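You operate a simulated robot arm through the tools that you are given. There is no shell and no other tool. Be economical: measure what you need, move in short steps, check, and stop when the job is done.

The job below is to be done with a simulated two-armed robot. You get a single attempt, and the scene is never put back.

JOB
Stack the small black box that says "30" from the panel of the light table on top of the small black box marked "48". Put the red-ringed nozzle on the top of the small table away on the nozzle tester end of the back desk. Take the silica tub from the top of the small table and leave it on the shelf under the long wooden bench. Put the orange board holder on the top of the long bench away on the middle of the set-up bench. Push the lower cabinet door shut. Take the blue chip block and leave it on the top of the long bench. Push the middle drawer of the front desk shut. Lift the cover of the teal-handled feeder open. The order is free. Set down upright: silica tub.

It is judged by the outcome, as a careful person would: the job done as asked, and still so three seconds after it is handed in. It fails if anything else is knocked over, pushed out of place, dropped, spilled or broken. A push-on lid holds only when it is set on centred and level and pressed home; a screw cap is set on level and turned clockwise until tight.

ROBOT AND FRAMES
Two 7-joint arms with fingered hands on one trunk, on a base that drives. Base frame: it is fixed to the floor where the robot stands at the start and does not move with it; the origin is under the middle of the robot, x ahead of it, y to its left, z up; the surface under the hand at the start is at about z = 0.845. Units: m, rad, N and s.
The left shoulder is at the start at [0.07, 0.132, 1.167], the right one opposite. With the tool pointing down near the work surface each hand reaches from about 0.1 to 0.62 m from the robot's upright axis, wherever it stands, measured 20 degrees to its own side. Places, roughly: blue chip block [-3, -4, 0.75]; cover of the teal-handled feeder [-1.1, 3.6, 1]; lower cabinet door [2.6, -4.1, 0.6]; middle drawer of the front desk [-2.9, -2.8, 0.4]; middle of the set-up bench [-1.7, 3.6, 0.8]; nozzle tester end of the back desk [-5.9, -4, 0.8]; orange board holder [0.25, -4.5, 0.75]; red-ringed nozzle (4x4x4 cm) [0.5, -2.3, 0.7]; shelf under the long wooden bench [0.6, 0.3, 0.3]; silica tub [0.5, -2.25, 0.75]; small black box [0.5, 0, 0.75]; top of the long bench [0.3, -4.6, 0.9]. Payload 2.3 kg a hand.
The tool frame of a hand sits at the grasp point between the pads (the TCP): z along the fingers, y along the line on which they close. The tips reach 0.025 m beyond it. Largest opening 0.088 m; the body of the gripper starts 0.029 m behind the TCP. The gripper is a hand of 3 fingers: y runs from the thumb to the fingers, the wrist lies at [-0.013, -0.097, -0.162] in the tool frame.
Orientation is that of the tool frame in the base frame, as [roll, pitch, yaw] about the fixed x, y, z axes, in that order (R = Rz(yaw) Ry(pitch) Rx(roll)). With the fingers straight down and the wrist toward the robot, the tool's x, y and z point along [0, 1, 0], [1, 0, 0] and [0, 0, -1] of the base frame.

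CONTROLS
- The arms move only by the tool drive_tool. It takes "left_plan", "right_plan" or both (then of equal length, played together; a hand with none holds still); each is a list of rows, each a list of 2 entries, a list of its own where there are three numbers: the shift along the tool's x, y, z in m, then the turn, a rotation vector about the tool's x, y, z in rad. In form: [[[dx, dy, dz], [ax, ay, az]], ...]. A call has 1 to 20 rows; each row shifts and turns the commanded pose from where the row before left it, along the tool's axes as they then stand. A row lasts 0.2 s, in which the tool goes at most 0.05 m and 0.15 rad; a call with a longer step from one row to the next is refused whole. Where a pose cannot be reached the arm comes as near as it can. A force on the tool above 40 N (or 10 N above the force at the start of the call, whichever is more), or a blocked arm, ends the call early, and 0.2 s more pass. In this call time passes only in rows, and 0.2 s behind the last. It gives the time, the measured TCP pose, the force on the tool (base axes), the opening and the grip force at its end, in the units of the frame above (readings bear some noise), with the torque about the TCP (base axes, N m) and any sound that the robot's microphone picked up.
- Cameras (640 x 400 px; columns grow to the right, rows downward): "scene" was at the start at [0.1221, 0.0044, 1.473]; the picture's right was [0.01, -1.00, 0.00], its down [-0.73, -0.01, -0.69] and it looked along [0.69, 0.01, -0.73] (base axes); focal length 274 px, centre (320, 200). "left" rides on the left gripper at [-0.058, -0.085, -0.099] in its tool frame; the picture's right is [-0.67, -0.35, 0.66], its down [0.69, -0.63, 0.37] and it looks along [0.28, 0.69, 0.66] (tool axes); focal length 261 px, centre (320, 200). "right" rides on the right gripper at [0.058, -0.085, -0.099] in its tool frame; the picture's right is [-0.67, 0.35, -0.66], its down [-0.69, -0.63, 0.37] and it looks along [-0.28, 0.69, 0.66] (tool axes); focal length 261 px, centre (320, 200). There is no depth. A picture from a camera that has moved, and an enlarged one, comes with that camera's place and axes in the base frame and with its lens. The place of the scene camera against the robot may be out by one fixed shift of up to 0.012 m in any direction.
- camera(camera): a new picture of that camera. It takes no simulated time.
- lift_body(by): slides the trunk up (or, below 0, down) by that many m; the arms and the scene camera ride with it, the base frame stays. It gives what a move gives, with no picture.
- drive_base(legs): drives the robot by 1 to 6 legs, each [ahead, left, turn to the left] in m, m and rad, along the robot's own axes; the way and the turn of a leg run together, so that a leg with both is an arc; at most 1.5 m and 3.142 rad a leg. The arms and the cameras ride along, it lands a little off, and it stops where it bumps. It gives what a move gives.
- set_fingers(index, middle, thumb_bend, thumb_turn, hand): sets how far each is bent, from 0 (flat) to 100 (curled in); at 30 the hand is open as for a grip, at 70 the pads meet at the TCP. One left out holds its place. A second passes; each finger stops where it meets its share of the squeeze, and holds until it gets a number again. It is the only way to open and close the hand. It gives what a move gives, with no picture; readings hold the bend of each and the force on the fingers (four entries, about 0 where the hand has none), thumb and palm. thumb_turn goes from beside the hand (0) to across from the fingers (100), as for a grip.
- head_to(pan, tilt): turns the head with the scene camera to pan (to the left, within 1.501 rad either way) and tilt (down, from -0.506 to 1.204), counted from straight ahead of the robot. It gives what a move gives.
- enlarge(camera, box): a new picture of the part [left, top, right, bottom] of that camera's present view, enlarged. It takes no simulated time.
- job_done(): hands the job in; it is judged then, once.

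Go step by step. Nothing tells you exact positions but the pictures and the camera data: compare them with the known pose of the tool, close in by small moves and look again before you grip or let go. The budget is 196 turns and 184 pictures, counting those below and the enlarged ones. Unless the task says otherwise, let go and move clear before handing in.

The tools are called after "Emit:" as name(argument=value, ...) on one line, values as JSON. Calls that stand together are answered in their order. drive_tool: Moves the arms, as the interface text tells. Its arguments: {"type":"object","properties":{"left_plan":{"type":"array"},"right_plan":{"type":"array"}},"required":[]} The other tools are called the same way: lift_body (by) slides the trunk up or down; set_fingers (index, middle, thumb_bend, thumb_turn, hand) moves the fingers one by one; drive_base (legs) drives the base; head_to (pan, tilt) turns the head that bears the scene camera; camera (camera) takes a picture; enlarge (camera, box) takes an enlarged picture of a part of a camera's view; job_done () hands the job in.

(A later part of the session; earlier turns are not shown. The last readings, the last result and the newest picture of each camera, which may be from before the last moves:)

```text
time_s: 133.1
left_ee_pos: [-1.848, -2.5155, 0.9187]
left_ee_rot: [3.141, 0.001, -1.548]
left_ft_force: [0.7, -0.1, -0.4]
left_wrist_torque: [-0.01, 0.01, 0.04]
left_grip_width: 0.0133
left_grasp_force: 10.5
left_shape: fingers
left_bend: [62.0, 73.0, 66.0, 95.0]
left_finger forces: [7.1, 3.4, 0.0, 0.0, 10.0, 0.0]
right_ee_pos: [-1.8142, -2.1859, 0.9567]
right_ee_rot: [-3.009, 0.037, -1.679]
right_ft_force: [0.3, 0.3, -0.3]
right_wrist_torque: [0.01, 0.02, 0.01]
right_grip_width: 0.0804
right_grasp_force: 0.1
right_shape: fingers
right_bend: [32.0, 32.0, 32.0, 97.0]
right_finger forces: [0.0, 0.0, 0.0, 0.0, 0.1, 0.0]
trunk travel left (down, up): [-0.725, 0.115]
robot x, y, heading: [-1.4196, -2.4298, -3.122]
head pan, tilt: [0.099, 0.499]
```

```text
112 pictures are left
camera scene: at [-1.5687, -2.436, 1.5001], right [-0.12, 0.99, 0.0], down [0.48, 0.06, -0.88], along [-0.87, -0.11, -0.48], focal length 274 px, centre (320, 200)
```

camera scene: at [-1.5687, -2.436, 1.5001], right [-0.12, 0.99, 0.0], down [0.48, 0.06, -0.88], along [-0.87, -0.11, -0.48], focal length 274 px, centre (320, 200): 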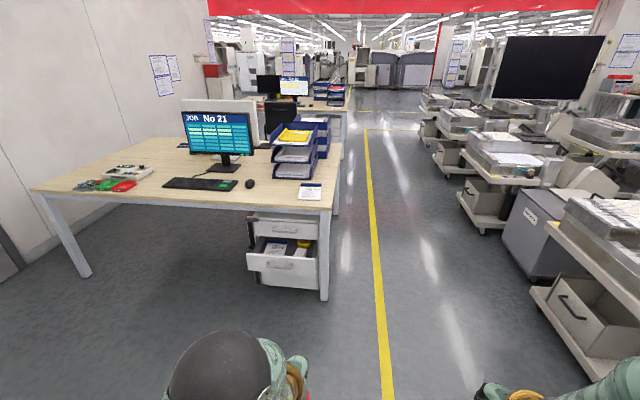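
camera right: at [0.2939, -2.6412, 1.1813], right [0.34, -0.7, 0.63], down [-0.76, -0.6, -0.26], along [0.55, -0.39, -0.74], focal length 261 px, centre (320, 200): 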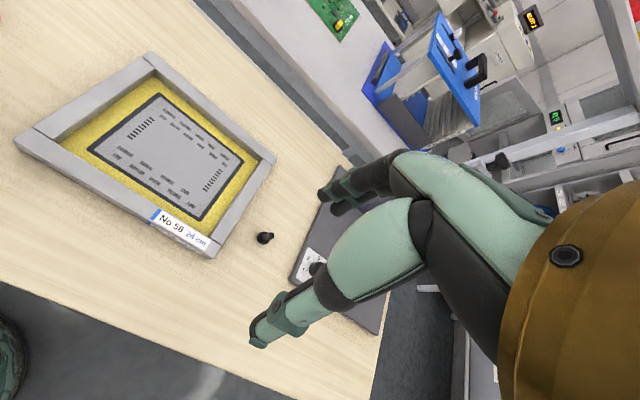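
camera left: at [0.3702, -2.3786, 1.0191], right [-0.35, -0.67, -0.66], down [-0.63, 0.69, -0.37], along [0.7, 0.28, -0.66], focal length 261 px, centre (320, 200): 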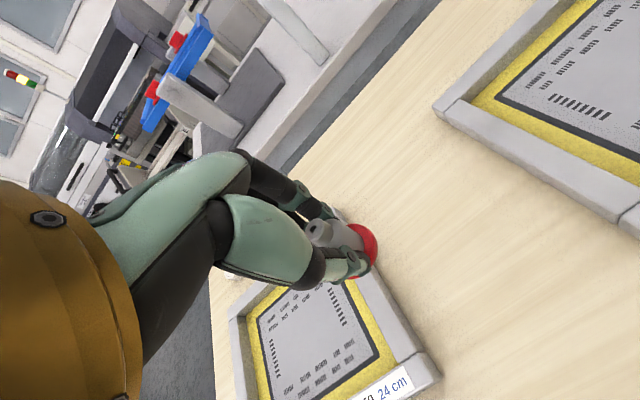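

The middle drawer protrudes ≈0.2 m (front at x≈−2.69, y≈−2.79, z≈0.4). I turn the right hand to point forward (left hand with nozzle goes up) and close its fingers for pushing.

Emit:
drive_tool(right_plan=[[[0, 0, -0.01], [-0.0864, -0.0864, -0.0864]], [[0, 0, -0.01], [-0.0864, -0.0864, -0.0864]], [[0, 0, -0.01], [-0.0864, -0.0864, -0.0864]], [[0, 0, -0.01], [-0.0864, -0.0864, -0.0864]], [[0, 0, 0], [-0.0864, -0.0864, -0.0864]], [[0, 0, 0], [-0.0864, -0.0864, -0.0864]], [[0, 0, 0], [-0.0864, -0.0864, -0.0864]], [[0, 0, 0], [-0.0864, -0.0864, -0.0864]], [[0, 0, 0], [-0.0864, -0.0864, -0.0864]], [[0, 0, 0], [-0.0864, -0.0864, -0.0864]], [[0, 0, 0], [-0.0864, -0.0864, -0.0864]], [[0, 0, 0], [-0.0864, -0.0864, -0.0864]], [[0, 0, 0], [-0.0864, -0.0864, -0.0864]], [[0, 0, 0], [-0.0864, -0.0864, -0.0864]]], left_plan=[[[0, 0, -0.02], [0, 0, 0]], [[0, 0, -0.02], [0, 0, 0]], [[0, 0, -0.02], [0, 0, 0]], [[0, 0, -0.02], [0, 0, 0]], [[0, 0, -0.02], [0, 0, 0]], [[0, 0, -0.02], [0, 0, 0]], [[0, 0, -0.02], [0, 0, 0]], [[0, 0, -0.02], [0, 0, 0]], [[0, 0, -0.02], [0, 0, 0]], [[0, 0, -0.02], [0, 0, 0]], [[0, 0, -0.02], [0, 0, 0]], [[0, 0, -0.02], [0, 0, 0]], [[0, 0, -0.02], [0, 0, 0]], [[0, 0, -0.02], [0, 0, 0]]])

Emit:
set_fingers(hand="right", index=70, middle=70, thumb_bend=68)

Emit:
drive_base(legs=[[0.5, 0.56, -0.02]])

Emit:
lift_body(by=-0.4)

Emit:
head_to(pan=-0.1, tilt=0.7)

Emit:
camera(camera="scene")

```text
time_s: 136.1
left_ee_pos: [-1.8491, -2.5151, 1.2]
left_ee_rot: [3.139, -0.001, -1.549]
left_ft_force: [0.2, -0.3, -0.8]
left_wrist_torque: [-0.02, -0.03, -0.01]
left_grip_width: 0.0132
left_grasp_force: 10.4
left_shape: fingers
left_bend: [62.0, 73.0, 66.0, 95.0]
left_finger forces: [7.4, 3.2, 0.1, 0.1, 9.6, 0.0]
right_ee_pos: [-1.813, -2.1919, 0.9953]
right_ee_rot: [-2.873, 1.436, 0.16]
right_ft_force: [-0.2, -0.8, -0.3]
right_wrist_torque: [0.01, 0.02, 0.0]
right_grip_width: 0.0803
right_grasp_force: 0.0
right_shape: fingers
right_bend: [32.0, 32.0, 32.0, 97.0]
right_finger forces: [0.0, 0.0, 0.0, 0.0, 0.1, 0.1]
trunk travel left (down, up): [-0.725, 0.115]
robot x, y, heading: [-1.4208, -2.4247, -3.119]
head pan, tilt: [0.099, 0.499]
```

```text
time_s: 137.1
left_ee_pos: [-1.8491, -2.515, 1.1995]
left_ee_rot: [3.141, -0.001, -1.549]
left_ft_force: [0.1, -0.3, -0.3]
left_wrist_torque: [0.0, 0.02, 0.03]
left_grip_width: 0.0133
left_grasp_force: 9.9
left_shape: fingers
left_bend: [62.0, 73.0, 66.0, 95.0]
left_finger forces: [7.4, 3.2, 0.1, 0.0, 9.5, 0.1]
right_ee_pos: [-1.8135, -2.1922, 0.9942]
right_ee_rot: [-2.874, 1.433, 0.156]
right_ft_force: [-0.7, -0.1, 0.3]
right_wrist_torque: [0.02, -0.04, 0.01]
right_grip_width: 0.0011
right_grasp_force: 0.0
right_shape: fingers
right_bend: [70.0, 70.0, 68.0, 97.0]
right_finger forces: [0.0, 0.0, 0.0, 0.0, 0.1, 0.0]
trunk travel left (down, up): [-0.725, 0.115]
robot x, y, heading: [-1.4201, -2.4259, -3.115]
head pan, tilt: [0.099, 0.499]
```

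```text
time_s: 141.1
left_ee_pos: [-2.3303, -3.0864, 1.1995]
left_ee_rot: [3.141, -0.001, -1.557]
left_ft_force: [-0.2, -0.4, -0.9]
left_wrist_torque: [0.0, 0.0, -0.02]
left_grip_width: 0.013
left_grasp_force: 10.2
left_shape: fingers
left_bend: [62.0, 73.0, 66.0, 95.0]
left_finger forces: [7.4, 3.2, 0.1, 0.0, 9.6, 0.0]
right_ee_pos: [-2.2925, -2.7628, 0.996]
right_ee_rot: [-2.879, 1.435, 0.147]
right_ft_force: [-0.2, 0.2, -1.3]
right_wrist_torque: [0.03, -0.03, 0.03]
right_grip_width: 0.0008
right_grasp_force: 0.1
right_shape: fingers
right_bend: [70.0, 70.0, 68.0, 97.0]
right_finger forces: [0.1, 0.0, 0.1, 0.0, 0.1, 0.0]
trunk travel left (down, up): [-0.725, 0.115]
robot x, y, heading: [-1.8999, -3.0022, -3.126]
head pan, tilt: [0.099, 0.499]
```

```text
time_s: 144.9
left_ee_pos: [-2.3309, -3.0869, 0.7998]
left_ee_rot: [3.14, -0.001, -1.557]
left_ft_force: [-0.7, 0.1, -0.2]
left_wrist_torque: [-0.02, 0.02, 0.0]
left_grip_width: 0.013
left_grasp_force: 10.1
left_shape: fingers
left_bend: [62.0, 73.0, 66.0, 95.0]
left_finger forces: [7.4, 3.2, 0.0, 0.0, 9.8, 0.0]
right_ee_pos: [-2.2924, -2.7634, 0.5959]
right_ee_rot: [-2.878, 1.432, 0.147]
right_ft_force: [0.3, 0.5, -0.9]
right_wrist_torque: [0.0, 0.0, 0.0]
right_grip_width: 0.0007
right_grasp_force: 0.2
right_shape: fingers
right_bend: [70.0, 70.0, 68.0, 97.0]
right_finger forces: [0.1, 0.0, 0.0, 0.0, 0.0, 0.1]
trunk travel left (down, up): [-0.325, 0.515]
robot x, y, heading: [-1.9042, -3.0052, -3.129]
head pan, tilt: [0.099, 0.499]
```

```text
time_s: 145.7
left_ee_pos: [-2.3318, -3.0861, 0.7991]
left_ee_rot: [-3.14, 0.0, -1.557]
left_ft_force: [-0.1, -0.5, -1.0]
left_wrist_torque: [-0.02, 0.0, 0.02]
left_grip_width: 0.0129
left_grasp_force: 10.4
left_shape: fingers
left_bend: [62.0, 73.0, 66.0, 95.0]
left_finger forces: [7.5, 3.2, 0.0, 0.1, 9.7, 0.0]
right_ee_pos: [-2.2923, -2.7639, 0.596]
right_ee_rot: [-2.873, 1.435, 0.15]
right_ft_force: [0.2, -0.3, 0.2]
right_wrist_torque: [0.0, 0.01, -0.04]
right_grip_width: 0.001
right_grasp_force: 0.0
right_shape: fingers
right_bend: [70.0, 70.0, 68.0, 97.0]
right_finger forces: [0.0, 0.1, 0.0, 0.0, 0.0, 0.0]
trunk travel left (down, up): [-0.325, 0.515]
robot x, y, heading: [-1.9027, -3.0003, -3.125]
head pan, tilt: [-0.099, 0.7]
```

```text
111 pictures are left
camera scene: at [-2.0444, -2.9923, 1.0825], right [0.08, 1.0, 0.0], down [0.64, -0.05, -0.77], along [-0.76, 0.06, -0.64], focal length 274 px, centre (320, 200)
```

scene: 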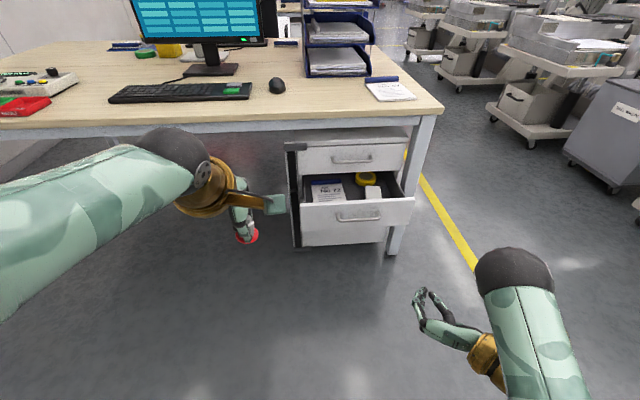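

I lower the right hand to drawer height (z≈0.43) and raise the left slightly, then drive forward.

Emit:
drive_tool(right_plan=[[[0.042, 0, 0], [0, 0, 0]], [[0.042, 0, 0], [0, 0, 0]], [[0.042, 0, 0], [0, 0, 0]], [[0.042, 0, 0], [0, 0, 0]]], left_plan=[[[0, 0, -0.025], [0, 0, 0]], [[0, 0, -0.025], [0, 0, 0]], [[0, 0, -0.025], [0, 0, 0]], [[0, 0, -0.025], [0, 0, 0]]])

Emit:
drive_base(legs=[[0.3, 0.02, 0]])

Emit:
camera(camera="scene")

```text
time_s: 146.7
left_ee_pos: [-2.3302, -3.0859, 0.8987]
left_ee_rot: [-3.141, -0.001, -1.557]
left_ft_force: [-0.3, -0.3, 0.6]
left_wrist_torque: [0.02, 0.0, 0.03]
left_grip_width: 0.0129
left_grasp_force: 10.5
left_shape: fingers
left_bend: [62.0, 73.0, 66.0, 95.0]
left_finger forces: [7.4, 3.1, 0.0, 0.0, 9.5, 0.0]
right_ee_pos: [-2.2701, -2.7618, 0.4313]
right_ee_rot: [-2.886, 1.434, 0.136]
right_ft_force: [-1.2, 0.4, -0.2]
right_wrist_torque: [0.01, 0.02, 0.0]
right_grip_width: 0.0012
right_grasp_force: 0.1
right_shape: fingers
right_bend: [70.0, 70.0, 68.0, 97.0]
right_finger forces: [0.0, 0.1, 0.1, 0.0, 0.0, 0.1]
trunk travel left (down, up): [-0.325, 0.515]
robot x, y, heading: [-1.9001, -3.0029, -3.124]
head pan, tilt: [-0.099, 0.7]
```

```text
time_s: 148.7
left_ee_pos: [-2.631, -3.1102, 0.8986]
left_ee_rot: [-3.141, 0.001, -1.558]
left_ft_force: [0.0, -0.4, -0.5]
left_wrist_torque: [0.02, 0.0, 0.01]
left_grip_width: 0.0131
left_grasp_force: 10.0
left_shape: fingers
left_bend: [62.0, 73.0, 66.0, 95.0]
left_finger forces: [7.4, 3.1, 0.0, 0.0, 9.6, 0.0]
right_ee_pos: [-2.5724, -2.785, 0.4321]
right_ee_rot: [-2.878, 1.435, 0.146]
right_ft_force: [0.6, 0.2, -0.2]
right_wrist_torque: [0.01, 0.02, 0.03]
right_grip_width: 0.001
right_grasp_force: 0.0
right_shape: fingers
right_bend: [70.0, 70.0, 68.0, 97.0]
right_finger forces: [0.1, 0.1, 0.0, 0.0, 0.0, 0.1]
trunk travel left (down, up): [-0.325, 0.515]
robot x, y, heading: [-2.203, -3.0227, -3.126]
head pan, tilt: [-0.099, 0.7]
```

```text
110 pictures are left
camera scene: at [-2.3459, -3.0171, 1.0824], right [0.08, 1.0, 0.0], down [0.64, -0.05, -0.76], along [-0.76, 0.06, -0.64], focal length 274 px, centre (320, 200)
```

scene: 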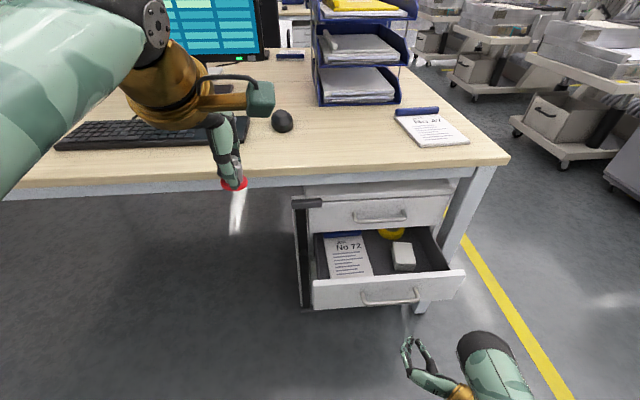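

Lower slightly and drive ahead 0.2 m to begin the push.

Emit:
drive_tool(right_plan=[[[0.025, 0, 0], [0, 0, 0]]])

Emit:
drive_base(legs=[[0.2, 0.02, 0]])

Emit:
camera(camera="scene")

```text
time_s: 149.1
left_ee_pos: [-2.6309, -3.1112, 0.8983]
left_ee_rot: [-3.141, 0.001, -1.555]
left_ft_force: [0.3, -0.3, -1.0]
left_wrist_torque: [0.02, 0.03, 0.01]
left_grip_width: 0.013
left_grasp_force: 10.0
left_shape: fingers
left_bend: [62.0, 73.0, 66.0, 95.0]
left_finger forces: [7.4, 3.1, 0.1, 0.1, 9.5, 0.0]
right_ee_pos: [-2.5677, -2.786, 0.4084]
right_ee_rot: [-2.876, 1.432, 0.149]
right_ft_force: [0.0, 0.4, 0.4]
right_wrist_torque: [0.0, -0.01, 0.02]
right_grip_width: 0.0011
right_grasp_force: 0.1
right_shape: fingers
right_bend: [70.0, 70.0, 68.0, 97.0]
right_finger forces: [0.0, 0.0, 0.1, 0.1, 0.1, 0.0]
trunk travel left (down, up): [-0.325, 0.515]
robot x, y, heading: [-2.2028, -3.0255, -3.129]
head pan, tilt: [-0.099, 0.7]
```

```text
time_s: 150.7
left_ee_pos: [-2.8262, -3.1363, 0.8994]
left_ee_rot: [3.141, -0.001, -1.552]
left_ft_force: [0.2, -0.7, -0.5]
left_wrist_torque: [-0.01, 0.0, 0.01]
left_grip_width: 0.0132
left_grasp_force: 10.2
left_shape: fingers
left_bend: [62.0, 73.0, 66.0, 95.0]
left_finger forces: [7.4, 3.1, 0.0, 0.0, 9.7, 0.0]
right_ee_pos: [-2.7661, -2.8101, 0.407]
right_ee_rot: [-2.875, 1.433, 0.151]
right_ft_force: [-0.4, -1.0, 0.0]
right_wrist_torque: [-0.01, -0.01, -0.02]
right_grip_width: 0.0003
right_grasp_force: 0.2
right_shape: fingers
right_bend: [70.0, 70.0, 68.0, 97.0]
right_finger forces: [0.0, 0.0, 0.1, 0.0, 0.0, 0.1]
trunk travel left (down, up): [-0.325, 0.515]
robot x, y, heading: [-2.3984, -3.0504, -3.124]
head pan, tilt: [-0.099, 0.7]
```

```text
109 pictures are left
camera scene: at [-2.5417, -3.0412, 1.0824], right [0.08, 1.0, 0.0], down [0.64, -0.05, -0.76], along [-0.76, 0.06, -0.64], focal length 274 px, centre (320, 200)
```

scene: 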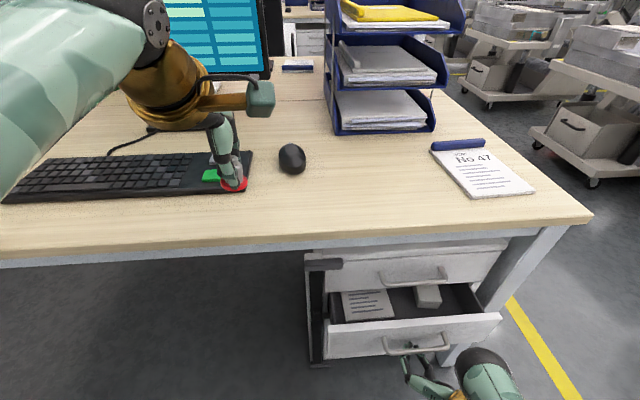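

Emit:
drive_tool(right_plan=[[[0, 0, 0.03], [0, 0, 0]], [[0, 0, 0.03], [0, 0, 0]], [[0, 0, 0.03], [0, 0, 0]], [[0, 0, 0.03], [0, 0, 0]]])

Emit:
camera(camera="scene")

```text
time_s: 151.7
left_ee_pos: [-2.8254, -3.1353, 0.8981]
left_ee_rot: [-3.141, 0.0, -1.556]
left_ft_force: [0.0, -0.9, -0.7]
left_wrist_torque: [-0.04, 0.0, 0.04]
left_grip_width: 0.0132
left_grasp_force: 10.0
left_shape: fingers
left_bend: [62.0, 73.0, 66.0, 95.0]
left_finger forces: [7.5, 3.1, 0.0, 0.1, 9.7, 0.0]
right_ee_pos: [-2.8655, -2.7971, 0.3859]
right_ee_rot: [-2.886, 1.414, 0.146]
right_ft_force: [13.6, -2.3, 4.3]
right_wrist_torque: [-0.02, 0.09, 0.06]
right_grip_width: 0.0
right_grasp_force: 7.3
right_shape: fingers
right_bend: [70.0, 71.0, 68.0, 98.0]
right_finger forces: [8.2, 5.1, 0.0, 0.1, 0.3, 0.1]
trunk travel left (down, up): [-0.325, 0.515]
robot x, y, heading: [-2.3969, -3.0508, -3.129]
head pan, tilt: [-0.099, 0.7]
stopped in row 4 (right hand): the force on the tool passed its limit at 65 N (the readings are from after the stop); the commanded pose is now the measured one
```

```text
108 pictures are left
camera scene: at [-2.5394, -3.0407, 1.0827], right [0.08, 1.0, 0.0], down [0.64, -0.05, -0.77], along [-0.76, 0.06, -0.64], focal length 274 px, centre (320, 200)
```

scene: 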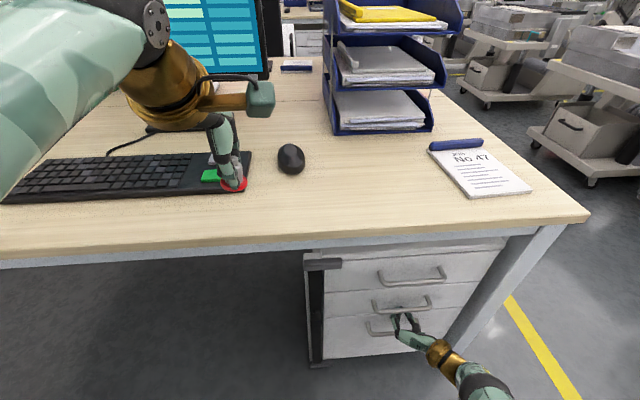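

The drawer looks shut (hit the stop). Retreat a little and verify.

Emit:
drive_tool(right_plan=[[[0, 0, -0.04], [0, 0, 0]], [[0, 0, -0.04], [0, 0, 0]]])

Emit:
enlarge(camera="scene", box=[280, 220, 520, 380])

```text
time_s: 152.3
left_ee_pos: [-2.8275, -3.1348, 0.8988]
left_ee_rot: [3.141, 0.0, -1.554]
left_ft_force: [0.7, 0.6, -1.0]
left_wrist_torque: [0.03, 0.02, -0.01]
left_grip_width: 0.0131
left_grasp_force: 10.3
left_shape: fingers
left_bend: [62.0, 73.0, 66.0, 95.0]
left_finger forces: [7.4, 3.1, 0.0, 0.0, 9.8, 0.1]
right_ee_pos: [-2.7879, -2.8061, 0.3976]
right_ee_rot: [-2.875, 1.415, 0.158]
right_ft_force: [-0.3, -0.1, 0.3]
right_wrist_torque: [0.0, -0.02, 0.0]
right_grip_width: 0.0003
right_grasp_force: 0.2
right_shape: fingers
right_bend: [70.0, 70.0, 68.0, 98.0]
right_finger forces: [0.0, 0.1, 0.1, 0.0, 0.0, 0.0]
trunk travel left (down, up): [-0.325, 0.515]
robot x, y, heading: [-2.3938, -3.0526, -3.117]
head pan, tilt: [-0.099, 0.7]
```

```text
2.50 times, centred on (400, 300) of scene
camera zoom: at [-2.541, -3.0409, 1.0824], right [0.08, 1.0, 0.0], down [0.64, -0.05, -0.76], along [-0.76, 0.06, -0.64], focal length 686 px, centre (120, -50)
```

zoom: 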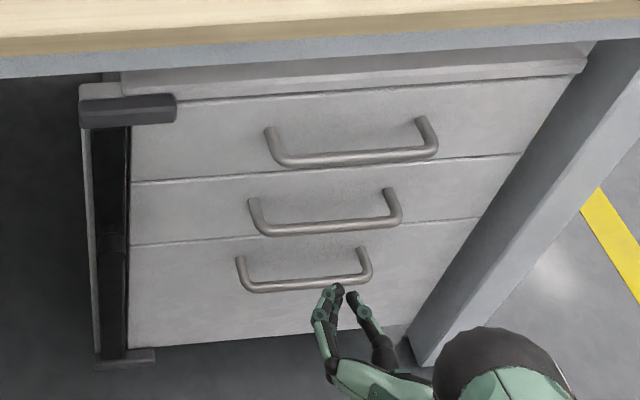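

The drawer is shut. I back out, raise the trunk, restore the right hand, and take the aisle (y≈−1.95) towards the back desk.

Emit:
drive_base(legs=[[-0.45, 0, 0]])

Emit:
lift_body(by=0.4)

Emit:
drive_tool(right_plan=[[[-0.02, 0, 0], [0.0864, 0.0864, 0.0864]], [[-0.02, 0, 0], [0.0864, 0.0864, 0.0864]], [[-0.02, 0, 0], [0.0864, 0.0864, 0.0864]], [[-0.02, 0, 0], [0.0864, 0.0864, 0.0864]], [[0, 0, 0], [0.0864, 0.0864, 0.0864]], [[0, 0, 0], [0.0864, 0.0864, 0.0864]], [[0, 0, 0], [0.0864, 0.0864, 0.0864]], [[0, 0, 0], [0.0864, 0.0864, 0.0864]], [[0, 0, 0], [0.0864, 0.0864, 0.0864]], [[0, 0, 0], [0.0864, 0.0864, 0.0864]], [[0, 0, 0], [0.0864, 0.0864, 0.0864]], [[0, 0, 0], [0.0864, 0.0864, 0.0864]], [[0, 0, 0], [0.0864, 0.0864, 0.0864]], [[0, 0, 0], [0.0864, 0.0864, 0.0864]]], left_plan=[[[0, 0, 0.015], [0, 0, 0]], [[0, 0, 0.015], [0, 0, 0]], [[0, 0, 0.015], [0, 0, 0]], [[0, 0, 0.015], [0, 0, 0]], [[0, 0, 0.015], [0, 0, 0]], [[0, 0, 0.015], [0, 0, 0]], [[0, 0, 0.015], [0, 0, 0]], [[0, 0, 0.015], [0, 0, 0]], [[0, 0, 0.015], [0, 0, 0]], [[0, 0, 0.015], [0, 0, 0]], [[0, 0, 0], [0, 0, 0]], [[0, 0, 0], [0, 0, 0]], [[0, 0, 0], [0, 0, 0]], [[0, 0, 0], [0, 0, 0]]])

Emit:
drive_base(legs=[[0, -1.1, -0.02], [1.3, 0, 0], [1.3, 0, 0]])

Emit:
head_to(pan=0.7, tilt=0.4)

Emit:
camera(camera="scene")

```text
time_s: 155.0
left_ee_pos: [-2.3868, -3.128, 0.8982]
left_ee_rot: [3.141, -0.001, -1.555]
left_ft_force: [0.1, 0.0, 0.0]
left_wrist_torque: [-0.03, -0.02, -0.01]
left_grip_width: 0.013
left_grasp_force: 10.1
left_shape: fingers
left_bend: [62.0, 73.0, 66.0, 95.0]
left_finger forces: [7.4, 3.2, 0.1, 0.0, 9.6, 0.0]
right_ee_pos: [-2.3477, -2.7987, 0.3975]
right_ee_rot: [-2.88, 1.414, 0.152]
right_ft_force: [-0.3, 0.5, 0.7]
right_wrist_torque: [-0.02, 0.01, 0.0]
right_grip_width: 0.0006
right_grasp_force: 0.0
right_shape: fingers
right_bend: [70.0, 70.0, 68.0, 98.0]
right_finger forces: [0.0, 0.0, 0.1, 0.0, 0.0, 0.0]
trunk travel left (down, up): [-0.325, 0.515]
robot x, y, heading: [-1.9624, -3.0451, -3.122]
head pan, tilt: [-0.099, 0.7]
```

```text
time_s: 158.8
left_ee_pos: [-2.3881, -3.1274, 1.2982]
left_ee_rot: [-3.141, 0.001, -1.553]
left_ft_force: [-0.1, -0.1, -0.1]
left_wrist_torque: [0.03, 0.0, 0.02]
left_grip_width: 0.0131
left_grasp_force: 10.0
left_shape: fingers
left_bend: [62.0, 73.0, 66.0, 95.0]
left_finger forces: [7.5, 3.1, 0.0, 0.1, 9.7, 0.1]
right_ee_pos: [-2.3488, -2.7984, 0.7977]
right_ee_rot: [-2.885, 1.413, 0.147]
right_ft_force: [0.4, 0.1, -0.3]
right_wrist_torque: [-0.04, -0.03, 0.01]
right_grip_width: 0.0002
right_grasp_force: 0.1
right_shape: fingers
right_bend: [70.0, 70.0, 68.0, 98.0]
right_finger forces: [0.0, 0.1, 0.1, 0.0, 0.0, 0.0]
trunk travel left (down, up): [-0.725, 0.115]
robot x, y, heading: [-1.9576, -3.0422, -3.126]
head pan, tilt: [-0.099, 0.7]
```

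```text
time_s: 161.8
left_ee_pos: [-2.3877, -3.1264, 1.1478]
left_ee_rot: [-3.141, 0.0, -1.554]
left_ft_force: [0.0, -0.5, 0.7]
left_wrist_torque: [0.01, -0.01, -0.03]
left_grip_width: 0.013
left_grasp_force: 10.0
left_shape: fingers
left_bend: [62.0, 73.0, 66.0, 95.0]
left_finger forces: [7.5, 2.6, 0.0, 0.0, 9.4, 0.1]
right_ee_pos: [-2.3685, -2.7892, 0.8738]
right_ee_rot: [-2.988, 0.038, -1.677]
right_ft_force: [0.3, 0.2, 0.1]
right_wrist_torque: [-0.02, 0.02, -0.01]
right_grip_width: 0.0004
right_grasp_force: 0.0
right_shape: fingers
right_bend: [70.0, 70.0, 68.0, 98.0]
right_finger forces: [0.0, 0.0, 0.1, 0.1, 0.0, 0.1]
trunk travel left (down, up): [-0.725, 0.115]
robot x, y, heading: [-1.9574, -3.0446, -3.123]
head pan, tilt: [-0.099, 0.7]
```

```text
time_s: 179.7
left_ee_pos: [-5.0089, -2.0886, 1.1492]
left_ee_rot: [3.14, 0.001, -1.538]
left_ft_force: [0.0, 0.0, -1.3]
left_wrist_torque: [-0.02, 0.01, 0.01]
left_grip_width: 0.013
left_grasp_force: 10.1
left_shape: fingers
left_bend: [62.0, 73.0, 66.0, 95.0]
left_finger forces: [7.6, 2.8, 0.1, 0.1, 9.3, 0.1]
right_ee_pos: [-4.9944, -1.7497, 0.874]
right_ee_rot: [-2.989, 0.041, -1.662]
right_ft_force: [0.5, 0.4, 0.1]
right_wrist_torque: [0.0, 0.06, 0.0]
right_grip_width: 0.0002
right_grasp_force: 0.0
right_shape: fingers
right_bend: [70.0, 70.0, 68.0, 98.0]
right_finger forces: [0.0, 0.0, 0.0, 0.0, 0.0, 0.0]
trunk travel left (down, up): [-0.725, 0.115]
robot x, y, heading: [-4.5806, -1.9978, -3.107]
head pan, tilt: [-0.099, 0.7]
```

```text
time_s: 180.8
left_ee_pos: [-5.0085, -2.0882, 1.1487]
left_ee_rot: [3.141, 0.0, -1.536]
left_ft_force: [-0.4, 0.5, -0.7]
left_wrist_torque: [-0.02, 0.02, 0.01]
left_grip_width: 0.0129
left_grasp_force: 9.7
left_shape: fingers
left_bend: [62.0, 73.0, 66.0, 95.0]
left_finger forces: [7.6, 2.8, 0.0, 0.0, 9.5, 0.0]
right_ee_pos: [-4.996, -1.7505, 0.8724]
right_ee_rot: [-2.988, 0.039, -1.663]
right_ft_force: [0.8, 0.7, -0.1]
right_wrist_torque: [0.0, 0.03, 0.0]
right_grip_width: 0.0005
right_grasp_force: 0.0
right_shape: fingers
right_bend: [70.0, 70.0, 68.0, 98.0]
right_finger forces: [0.0, 0.0, 0.0, 0.0, 0.1, 0.0]
trunk travel left (down, up): [-0.725, 0.115]
robot x, y, heading: [-4.5802, -1.9938, -3.11]
head pan, tilt: [0.7, 0.4]
```

```text
106 pictures are left
camera scene: at [-4.7085, -2.0575, 1.5093], right [-0.67, 0.74, 0.0], down [0.29, 0.26, -0.92], along [-0.68, -0.62, -0.39], focal length 274 px, centre (320, 200)
```

scene: 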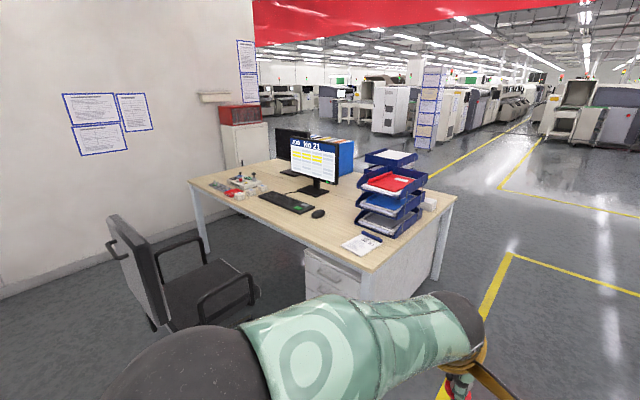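

Emit:
enlarge(camera="scene", box=[170, 130, 390, 270])

Emit:
head_to(pan=1.3, tilt=0.6)

Emit:
camera(camera="scene")

```text
2.86 times, centred on (280, 200) of scene
camera zoom: at [-4.7085, -2.0575, 1.5093], right [-0.67, 0.74, 0.0], down [0.29, 0.26, -0.92], along [-0.68, -0.62, -0.39], focal length 784 px, centre (434, 200)
```

zoom: 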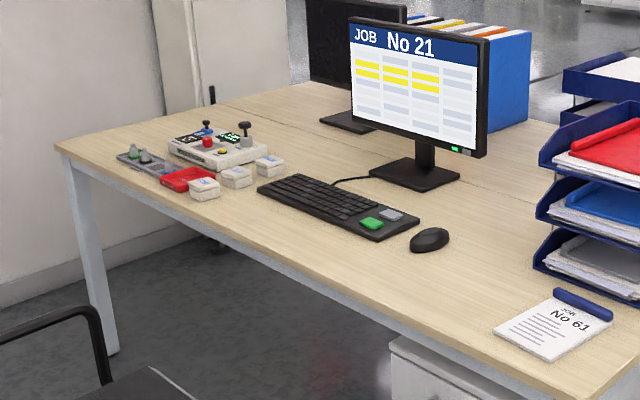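

```text
time_s: 181.8
left_ee_pos: [-5.0091, -2.0886, 1.1483]
left_ee_rot: [3.141, -0.001, -1.536]
left_ft_force: [-0.6, -0.8, -0.6]
left_wrist_torque: [0.02, 0.01, -0.03]
left_grip_width: 0.0133
left_grasp_force: 9.9
left_shape: fingers
left_bend: [62.0, 73.0, 66.0, 95.0]
left_finger forces: [7.6, 2.8, 0.0, 0.1, 9.4, 0.0]
right_ee_pos: [-4.9948, -1.7483, 0.8733]
right_ee_rot: [-2.989, 0.04, -1.663]
right_ft_force: [-0.4, -0.1, -1.2]
right_wrist_torque: [0.01, 0.0, -0.03]
right_grip_width: 0.0003
right_grasp_force: 0.0
right_shape: fingers
right_bend: [70.0, 70.0, 68.0, 98.0]
right_finger forces: [0.0, 0.1, 0.0, 0.1, 0.0, 0.0]
trunk travel left (down, up): [-0.725, 0.115]
robot x, y, heading: [-4.5791, -1.9964, -3.109]
head pan, tilt: [1.3, 0.6]
```

```text
104 pictures are left
camera scene: at [-4.6605, -2.0815, 1.4911], right [-0.97, 0.24, 0.0], down [0.13, 0.55, -0.83], along [-0.19, -0.8, -0.56], focal length 274 px, centre (320, 200)
```

scene: 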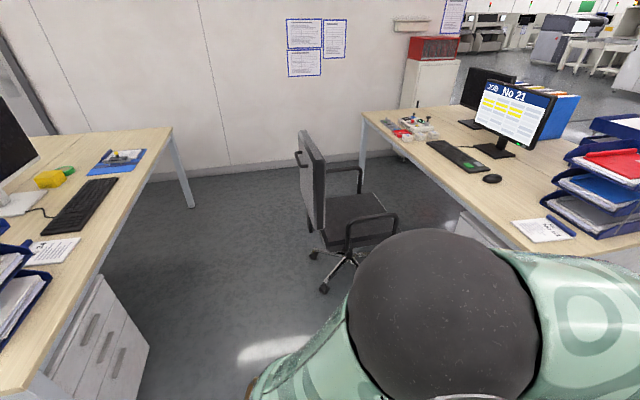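

The back desk's tester end is at its far (south) end; a chair stands in front, so I'll go down the gap at x≈−4.48 facing south with arms raised.

Emit:
drive_tool(right_plan=[[[0, 0, -0.045], [0, 0, 0]], [[0, 0, -0.045], [0, 0, 0]], [[0, 0, -0.045], [0, 0, 0]], [[0, 0, -0.045], [0, 0, 0]], [[0, 0, -0.045], [0, 0, 0]]])

Emit:
lift_body(by=0.1)

Emit:
drive_base(legs=[[0, 0, 1.54]])

Emit:
head_to(pan=0, tilt=0.6)

Emit:
camera(camera="scene")

```text
time_s: 183.1
left_ee_pos: [-5.0094, -2.0876, 1.1485]
left_ee_rot: [3.141, 0.0, -1.539]
left_ft_force: [-0.3, -0.2, -1.5]
left_wrist_torque: [0.01, -0.03, 0.0]
left_grip_width: 0.0128
left_grasp_force: 10.1
left_shape: fingers
left_bend: [62.0, 73.0, 66.0, 95.0]
left_finger forces: [7.5, 2.8, 0.0, 0.1, 9.4, 0.0]
right_ee_pos: [-5.0282, -1.7558, 1.0967]
right_ee_rot: [-2.991, 0.039, -1.662]
right_ft_force: [0.2, 0.2, 0.4]
right_wrist_torque: [-0.01, 0.03, 0.0]
right_grip_width: 0.0001
right_grasp_force: 0.1
right_shape: fingers
right_bend: [70.0, 70.0, 68.0, 98.0]
right_finger forces: [0.0, 0.1, 0.0, 0.1, 0.0, 0.0]
trunk travel left (down, up): [-0.725, 0.115]
robot x, y, heading: [-4.582, -1.9958, -3.108]
head pan, tilt: [1.3, 0.6]
```

```text
time_s: 184.4
left_ee_pos: [-5.0097, -2.0881, 1.2481]
left_ee_rot: [-3.141, 0.0, -1.538]
left_ft_force: [-0.3, -0.6, -0.4]
left_wrist_torque: [0.01, -0.02, 0.01]
left_grip_width: 0.0133
left_grasp_force: 9.8
left_shape: fingers
left_bend: [62.0, 73.0, 66.0, 95.0]
left_finger forces: [7.4, 2.8, 0.0, 0.1, 9.3, 0.0]
right_ee_pos: [-5.0288, -1.7557, 1.196]
right_ee_rot: [-2.991, 0.04, -1.66]
right_ft_force: [-0.5, 0.2, 0.4]
right_wrist_torque: [0.0, 0.0, -0.04]
right_grip_width: 0.0004
right_grasp_force: 0.0
right_shape: fingers
right_bend: [70.0, 70.0, 68.0, 98.0]
right_finger forces: [0.0, 0.1, 0.1, 0.0, 0.1, 0.0]
trunk travel left (down, up): [-0.825, 0.015]
robot x, y, heading: [-4.5814, -1.9926, -3.106]
head pan, tilt: [1.3, 0.6]
```

```text
time_s: 188.6
left_ee_pos: [-4.4955, -2.4259, 1.2487]
left_ee_rot: [3.14, -0.001, 0.022]
left_ft_force: [-0.4, -0.8, -0.7]
left_wrist_torque: [0.03, 0.0, -0.02]
left_grip_width: 0.0128
left_grasp_force: 10.1
left_shape: fingers
left_bend: [62.0, 73.0, 66.0, 95.0]
left_finger forces: [7.5, 2.6, 0.0, 0.0, 9.0, 0.0]
right_ee_pos: [-4.827, -2.4428, 1.1951]
right_ee_rot: [-2.99, 0.039, -0.103]
right_ft_force: [-0.3, -0.6, 0.2]
right_wrist_torque: [0.0, 0.0, 0.02]
right_grip_width: 0.0003
right_grasp_force: 0.1
right_shape: fingers
right_bend: [70.0, 70.0, 68.0, 98.0]
right_finger forces: [0.0, 0.1, 0.0, 0.1, 0.0, 0.0]
trunk travel left (down, up): [-0.825, 0.015]
robot x, y, heading: [-4.5792, -1.9936, -1.549]
head pan, tilt: [1.3, 0.6]
```

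```text
time_s: 190.1
left_ee_pos: [-4.4939, -2.4258, 1.2484]
left_ee_rot: [-3.139, 0.001, 0.023]
left_ft_force: [0.5, 0.0, -0.7]
left_wrist_torque: [0.0, -0.01, -0.03]
left_grip_width: 0.0129
left_grasp_force: 9.9
left_shape: fingers
left_bend: [62.0, 73.0, 66.0, 95.0]
left_finger forces: [7.6, 2.6, 0.0, 0.1, 8.9, 0.0]
right_ee_pos: [-4.8266, -2.443, 1.1952]
right_ee_rot: [-2.99, 0.039, -0.102]
right_ft_force: [-0.3, 0.2, 0.6]
right_wrist_torque: [-0.02, -0.01, 0.01]
right_grip_width: 0.0003
right_grasp_force: 0.0
right_shape: fingers
right_bend: [70.0, 70.0, 68.0, 98.0]
right_finger forces: [0.0, 0.0, 0.1, 0.0, 0.0, 0.0]
trunk travel left (down, up): [-0.825, 0.015]
robot x, y, heading: [-4.5826, -1.9979, -1.55]
head pan, tilt: [0.0, 0.6]
```

```text
103 pictures are left
camera scene: at [-4.5857, -2.133, 1.5911], right [-1.0, -0.02, 0.0], down [-0.01, 0.57, -0.82], along [0.02, -0.82, -0.57], focal length 274 px, centre (320, 200)
```

scene: 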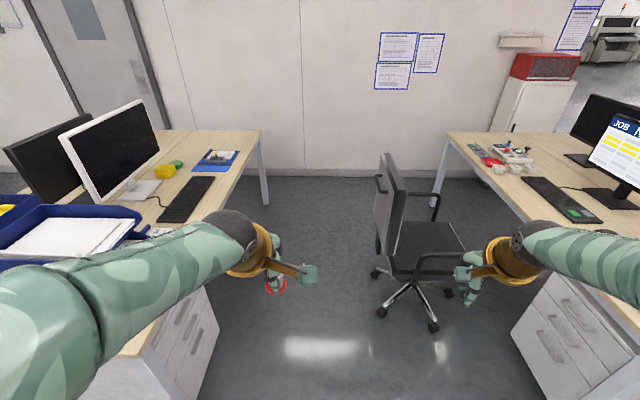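

The gap is clear; drive south between desk and chair, then turn west.

Emit:
drive_base(legs=[[1.1, 0.08, -0.02], [1.15, 0, 0]])

Emit:
drive_base(legs=[[0, 0, -1.57]])

Emit:
camera(camera="scene")

```text
time_s: 201.4
left_ee_pos: [-4.3899, -4.7269, 1.2492]
left_ee_rot: [-3.141, 0.0, 0.006]
left_ft_force: [-0.4, 0.1, 0.1]
left_wrist_torque: [0.01, 0.02, 0.01]
left_grip_width: 0.0128
left_grasp_force: 9.5
left_shape: fingers
left_bend: [62.0, 73.0, 66.0, 95.0]
left_finger forces: [7.5, 2.5, 0.0, 0.0, 9.0, 0.1]
right_ee_pos: [-4.7231, -4.7375, 1.1957]
right_ee_rot: [-2.99, 0.04, -0.118]
right_ft_force: [0.9, 0.4, -0.5]
right_wrist_torque: [-0.02, 0.01, 0.0]
right_grip_width: 0.0003
right_grasp_force: 0.0
right_shape: fingers
right_bend: [70.0, 70.0, 68.0, 98.0]
right_finger forces: [0.1, 0.1, 0.1, 0.0, 0.0, 0.0]
trunk travel left (down, up): [-0.825, 0.015]
robot x, y, heading: [-4.4688, -4.2965, -1.566]
head pan, tilt: [0.0, 0.6]
```

```text
time_s: 205.6
left_ee_pos: [-4.8998, -4.3705, 1.2496]
left_ee_rot: [3.141, 0.0, -1.574]
left_ft_force: [0.6, 0.0, -1.7]
left_wrist_torque: [0.02, 0.02, -0.01]
left_grip_width: 0.0125
left_grasp_force: 9.5
left_shape: fingers
left_bend: [62.0, 74.0, 66.0, 95.0]
left_finger forces: [7.4, 2.5, 0.0, 0.0, 8.8, 0.0]
right_ee_pos: [-4.9094, -4.0392, 1.1945]
right_ee_rot: [-2.99, 0.04, -1.697]
right_ft_force: [-0.1, -0.3, 0.0]
right_wrist_torque: [-0.02, 0.02, -0.02]
right_grip_width: 0.0005
right_grasp_force: 0.0
right_shape: fingers
right_bend: [70.0, 70.0, 68.0, 98.0]
right_finger forces: [0.0, 0.1, 0.1, 0.0, 0.0, 0.0]
trunk travel left (down, up): [-0.825, 0.015]
robot x, y, heading: [-4.4722, -4.2974, 3.14]
head pan, tilt: [0.0, 0.6]
```

```text
102 pictures are left
camera scene: at [-4.6178, -4.2935, 1.5911], right [0.0, 1.0, 0.0], down [0.57, 0.0, -0.82], along [-0.82, 0.0, -0.57], focal length 274 px, centre (320, 200)
```

scene: 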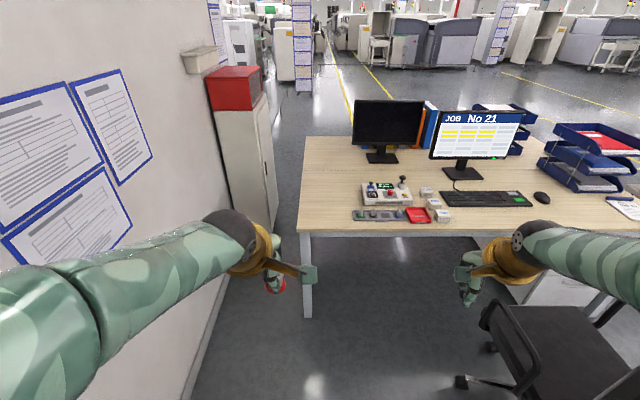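

Clear free spot at ≈(−5.72, −4.28) beside the tester. Approach.

Emit:
drive_base(legs=[[0.7, -0.06, 0]])

Emit:
head_to(pan=0, tilt=1.0)

Emit:
camera(camera="scene")

Emit:
camera(camera="left")

```text
time_s: 209.5
left_ee_pos: [-5.6071, -4.3079, 1.2493]
left_ee_rot: [-3.141, 0.001, -1.578]
left_ft_force: [0.3, 0.2, -1.1]
left_wrist_torque: [0.0, 0.02, -0.03]
left_grip_width: 0.0124
left_grasp_force: 9.1
left_shape: fingers
left_bend: [62.0, 74.0, 66.0, 95.0]
left_finger forces: [7.4, 2.5, 0.1, 0.1, 8.8, 0.0]
right_ee_pos: [-5.6144, -3.9745, 1.1962]
right_ee_rot: [-2.99, 0.042, -1.7]
right_ft_force: [-0.4, -0.2, -0.1]
right_wrist_torque: [0.02, 0.02, -0.02]
right_grip_width: 0.0003
right_grasp_force: 0.0
right_shape: fingers
right_bend: [70.0, 70.0, 68.0, 98.0]
right_finger forces: [0.1, 0.0, 0.1, 0.0, 0.1, 0.1]
trunk travel left (down, up): [-0.825, 0.015]
robot x, y, heading: [-5.1769, -4.2316, 3.135]
head pan, tilt: [0.0, 0.6]
```

```text
time_s: 210.4
left_ee_pos: [-5.6093, -4.3076, 1.25]
left_ee_rot: [3.141, 0.001, -1.578]
left_ft_force: [0.4, -0.4, -0.2]
left_wrist_torque: [-0.01, -0.04, 0.0]
left_grip_width: 0.0125
left_grasp_force: 9.4
left_shape: fingers
left_bend: [62.0, 74.0, 66.0, 95.0]
left_finger forces: [7.5, 2.5, 0.0, 0.1, 8.8, 0.1]
right_ee_pos: [-5.6171, -3.9747, 1.1949]
right_ee_rot: [-2.99, 0.04, -1.702]
right_ft_force: [0.5, -0.1, -0.2]
right_wrist_torque: [0.0, -0.03, -0.01]
right_grip_width: 0.0005
right_grasp_force: 0.1
right_shape: fingers
right_bend: [70.0, 70.0, 68.0, 98.0]
right_finger forces: [0.0, 0.1, 0.1, 0.0, 0.1, 0.0]
trunk travel left (down, up): [-0.825, 0.015]
robot x, y, heading: [-5.1752, -4.2325, 3.139]
head pan, tilt: [0.0, 1.0]
```

```text
101 pictures are left
camera scene: at [-5.3066, -4.2294, 1.5591], right [0.01, 1.0, 0.0], down [0.84, -0.01, -0.54], along [-0.54, 0.0, -0.84], focal length 274 px, centre (320, 200)
```

scene: 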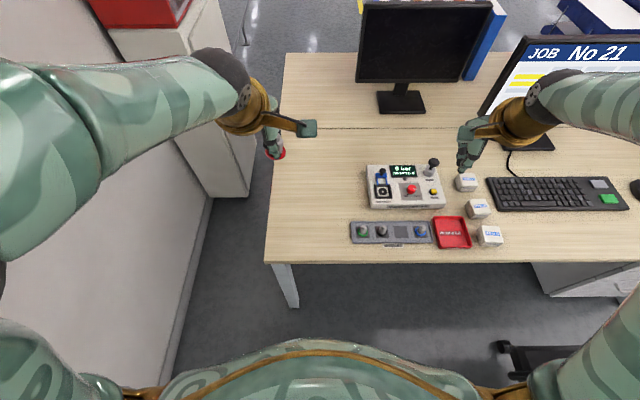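

```text
100 pictures are left
camera left: at [-5.5251, -4.2497, 1.3486], right [0.35, 0.67, -0.66], down [0.62, -0.69, -0.37], along [-0.7, -0.28, -0.66], focal length 261 px, centre (320, 200)
```

left: 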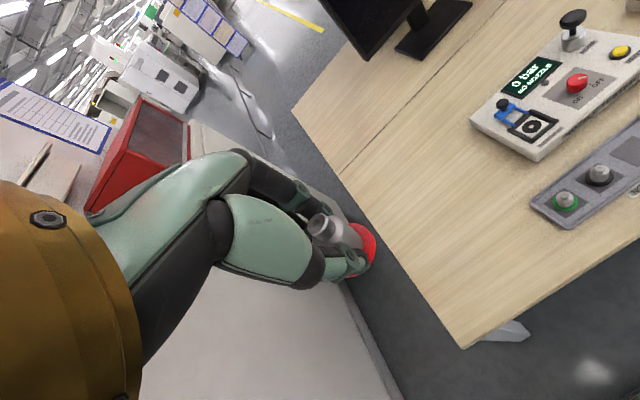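

Emit:
lift_body(by=-0.2)

Emit:
drive_tool(left_plan=[[[-0.012, 0.035, 0.02], [0, 0, 0]], [[-0.012, 0.035, 0.02], [0, 0, 0]], [[-0.012, 0.035, 0.02], [0, 0, 0]], [[-0.012, 0.035, 0.03], [0, 0, 0]], [[0, 0, 0.04], [0, 0, 0]], [[0, 0, 0.04], [0, 0, 0]]])

Emit:
camera(camera="left")

Emit:
camera(camera="scene")

```text
time_s: 212.6
left_ee_pos: [-5.6088, -4.3068, 1.0501]
left_ee_rot: [-3.141, -0.001, -1.579]
left_ft_force: [1.2, -0.6, -0.6]
left_wrist_torque: [0.0, -0.03, 0.0]
left_grip_width: 0.0126
left_grasp_force: 9.5
left_shape: fingers
left_bend: [62.0, 74.0, 66.0, 95.0]
left_finger forces: [7.4, 2.5, 0.1, 0.0, 8.8, 0.0]
right_ee_pos: [-5.6164, -3.974, 0.9953]
right_ee_rot: [-2.99, 0.038, -1.702]
right_ft_force: [0.6, 0.3, 0.2]
right_wrist_torque: [0.03, 0.01, 0.04]
right_grip_width: 0.0004
right_grasp_force: 0.0
right_shape: fingers
right_bend: [70.0, 70.0, 68.0, 98.0]
right_finger forces: [0.0, 0.0, 0.0, 0.1, 0.0, 0.0]
trunk travel left (down, up): [-0.625, 0.215]
robot x, y, heading: [-5.1788, -4.2358, 3.131]
head pan, tilt: [0.0, 1.0]
```

```text
time_s: 214.0
left_ee_pos: [-5.7498, -4.2592, 0.8802]
left_ee_rot: [-3.14, 0.001, -1.579]
left_ft_force: [0.2, 1.2, -0.7]
left_wrist_torque: [0.0, 0.01, 0.02]
left_grip_width: 0.0119
left_grasp_force: 9.1
left_shape: fingers
left_bend: [62.0, 74.0, 67.0, 96.0]
left_finger forces: [7.3, 2.2, 0.1, 0.1, 8.5, 0.0]
right_ee_pos: [-5.6159, -3.9749, 0.996]
right_ee_rot: [-2.987, 0.041, -1.703]
right_ft_force: [0.0, -0.7, 0.7]
right_wrist_torque: [0.04, 0.01, 0.0]
right_grip_width: 0.0002
right_grasp_force: 0.1
right_shape: fingers
right_bend: [70.0, 70.0, 68.0, 98.0]
right_finger forces: [0.1, 0.0, 0.0, 0.0, 0.0, 0.1]
trunk travel left (down, up): [-0.625, 0.215]
robot x, y, heading: [-5.1781, -4.2315, 3.132]
head pan, tilt: [0.0, 1.0]
```

```text
99 pictures are left
camera left: at [-5.6649, -4.2012, 0.979], right [0.35, 0.67, -0.66], down [0.62, -0.69, -0.37], along [-0.7, -0.28, -0.66], focal length 261 px, centre (320, 200)
```

left: 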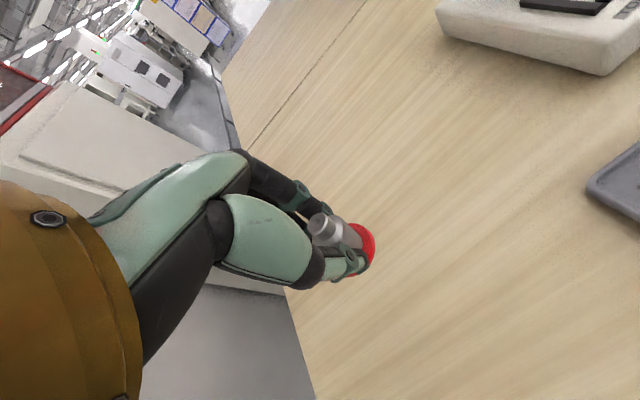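

```text
98 pictures are left
camera scene: at [-5.3071, -4.2294, 1.359], right [0.01, 1.0, 0.0], down [0.84, -0.01, -0.54], along [-0.54, 0.0, -0.84], focal length 274 px, centre (320, 200)
```

scene: 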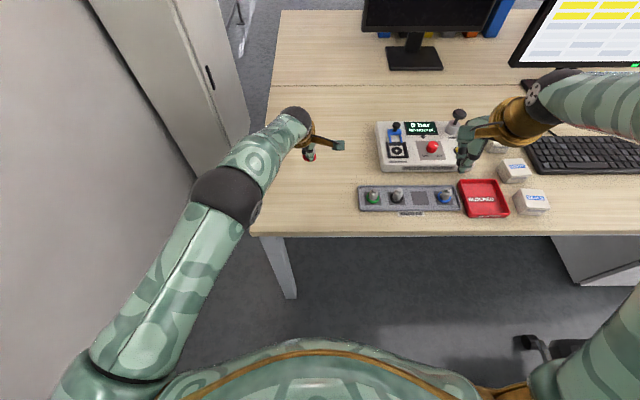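

Emit:
drive_tool(left_plan=[[[0, 0, 0.04], [0, 0, 0]], [[0, 0, 0.035], [0, 0, 0]], [[0, 0, 0.01], [0, 0, 0]], [[0, 0, 0.006], [0, 0, 0]], [[0, 0, 0.005], [0, 0, 0]], [[0, 0, 0.004], [0, 0, 0]]])

Emit:
camera(camera="left")

```text
time_s: 215.4
left_ee_pos: [-5.7454, -4.263, 0.7825]
left_ee_rot: [3.136, 0.001, -1.58]
left_ft_force: [-2.7, -0.7, 9.5]
left_wrist_torque: [0.14, 0.22, 0.03]
left_grip_width: 0.0122
left_grasp_force: 15.5
left_shape: fingers
left_bend: [61.0, 73.0, 67.0, 96.0]
left_finger forces: [18.0, 4.3, 0.0, 0.0, 9.1, 0.0]
left hand out of reach, approached as far as the arm can: row 6
right_ee_pos: [-5.614, -3.9744, 0.9962]
right_ee_rot: [-2.991, 0.04, -1.702]
right_ft_force: [0.5, -0.3, 0.3]
right_wrist_torque: [-0.03, -0.02, 0.01]
right_grip_width: 0.0004
right_grasp_force: 0.1
right_shape: fingers
right_bend: [70.0, 70.0, 68.0, 98.0]
right_finger forces: [0.0, 0.1, 0.1, 0.1, 0.0, 0.0]
trunk travel left (down, up): [-0.625, 0.215]
robot x, y, heading: [-5.172, -4.2349, 3.133]
head pan, tilt: [0.0, 1.0]
```

```text
97 pictures are left
camera left: at [-5.6598, -4.204, 0.882], right [0.35, 0.67, -0.66], down [0.62, -0.69, -0.37], along [-0.7, -0.28, -0.66], focal length 261 px, centre (320, 200)
```

left: 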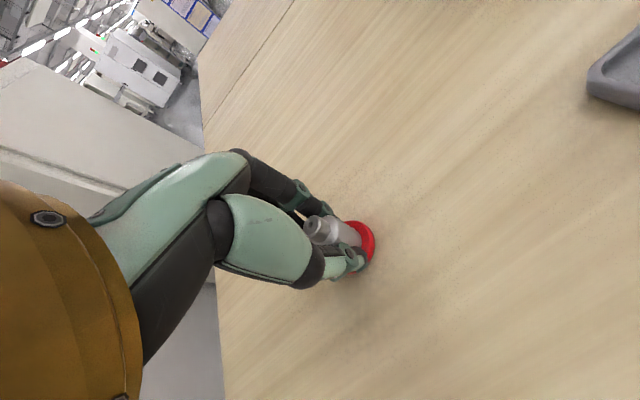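

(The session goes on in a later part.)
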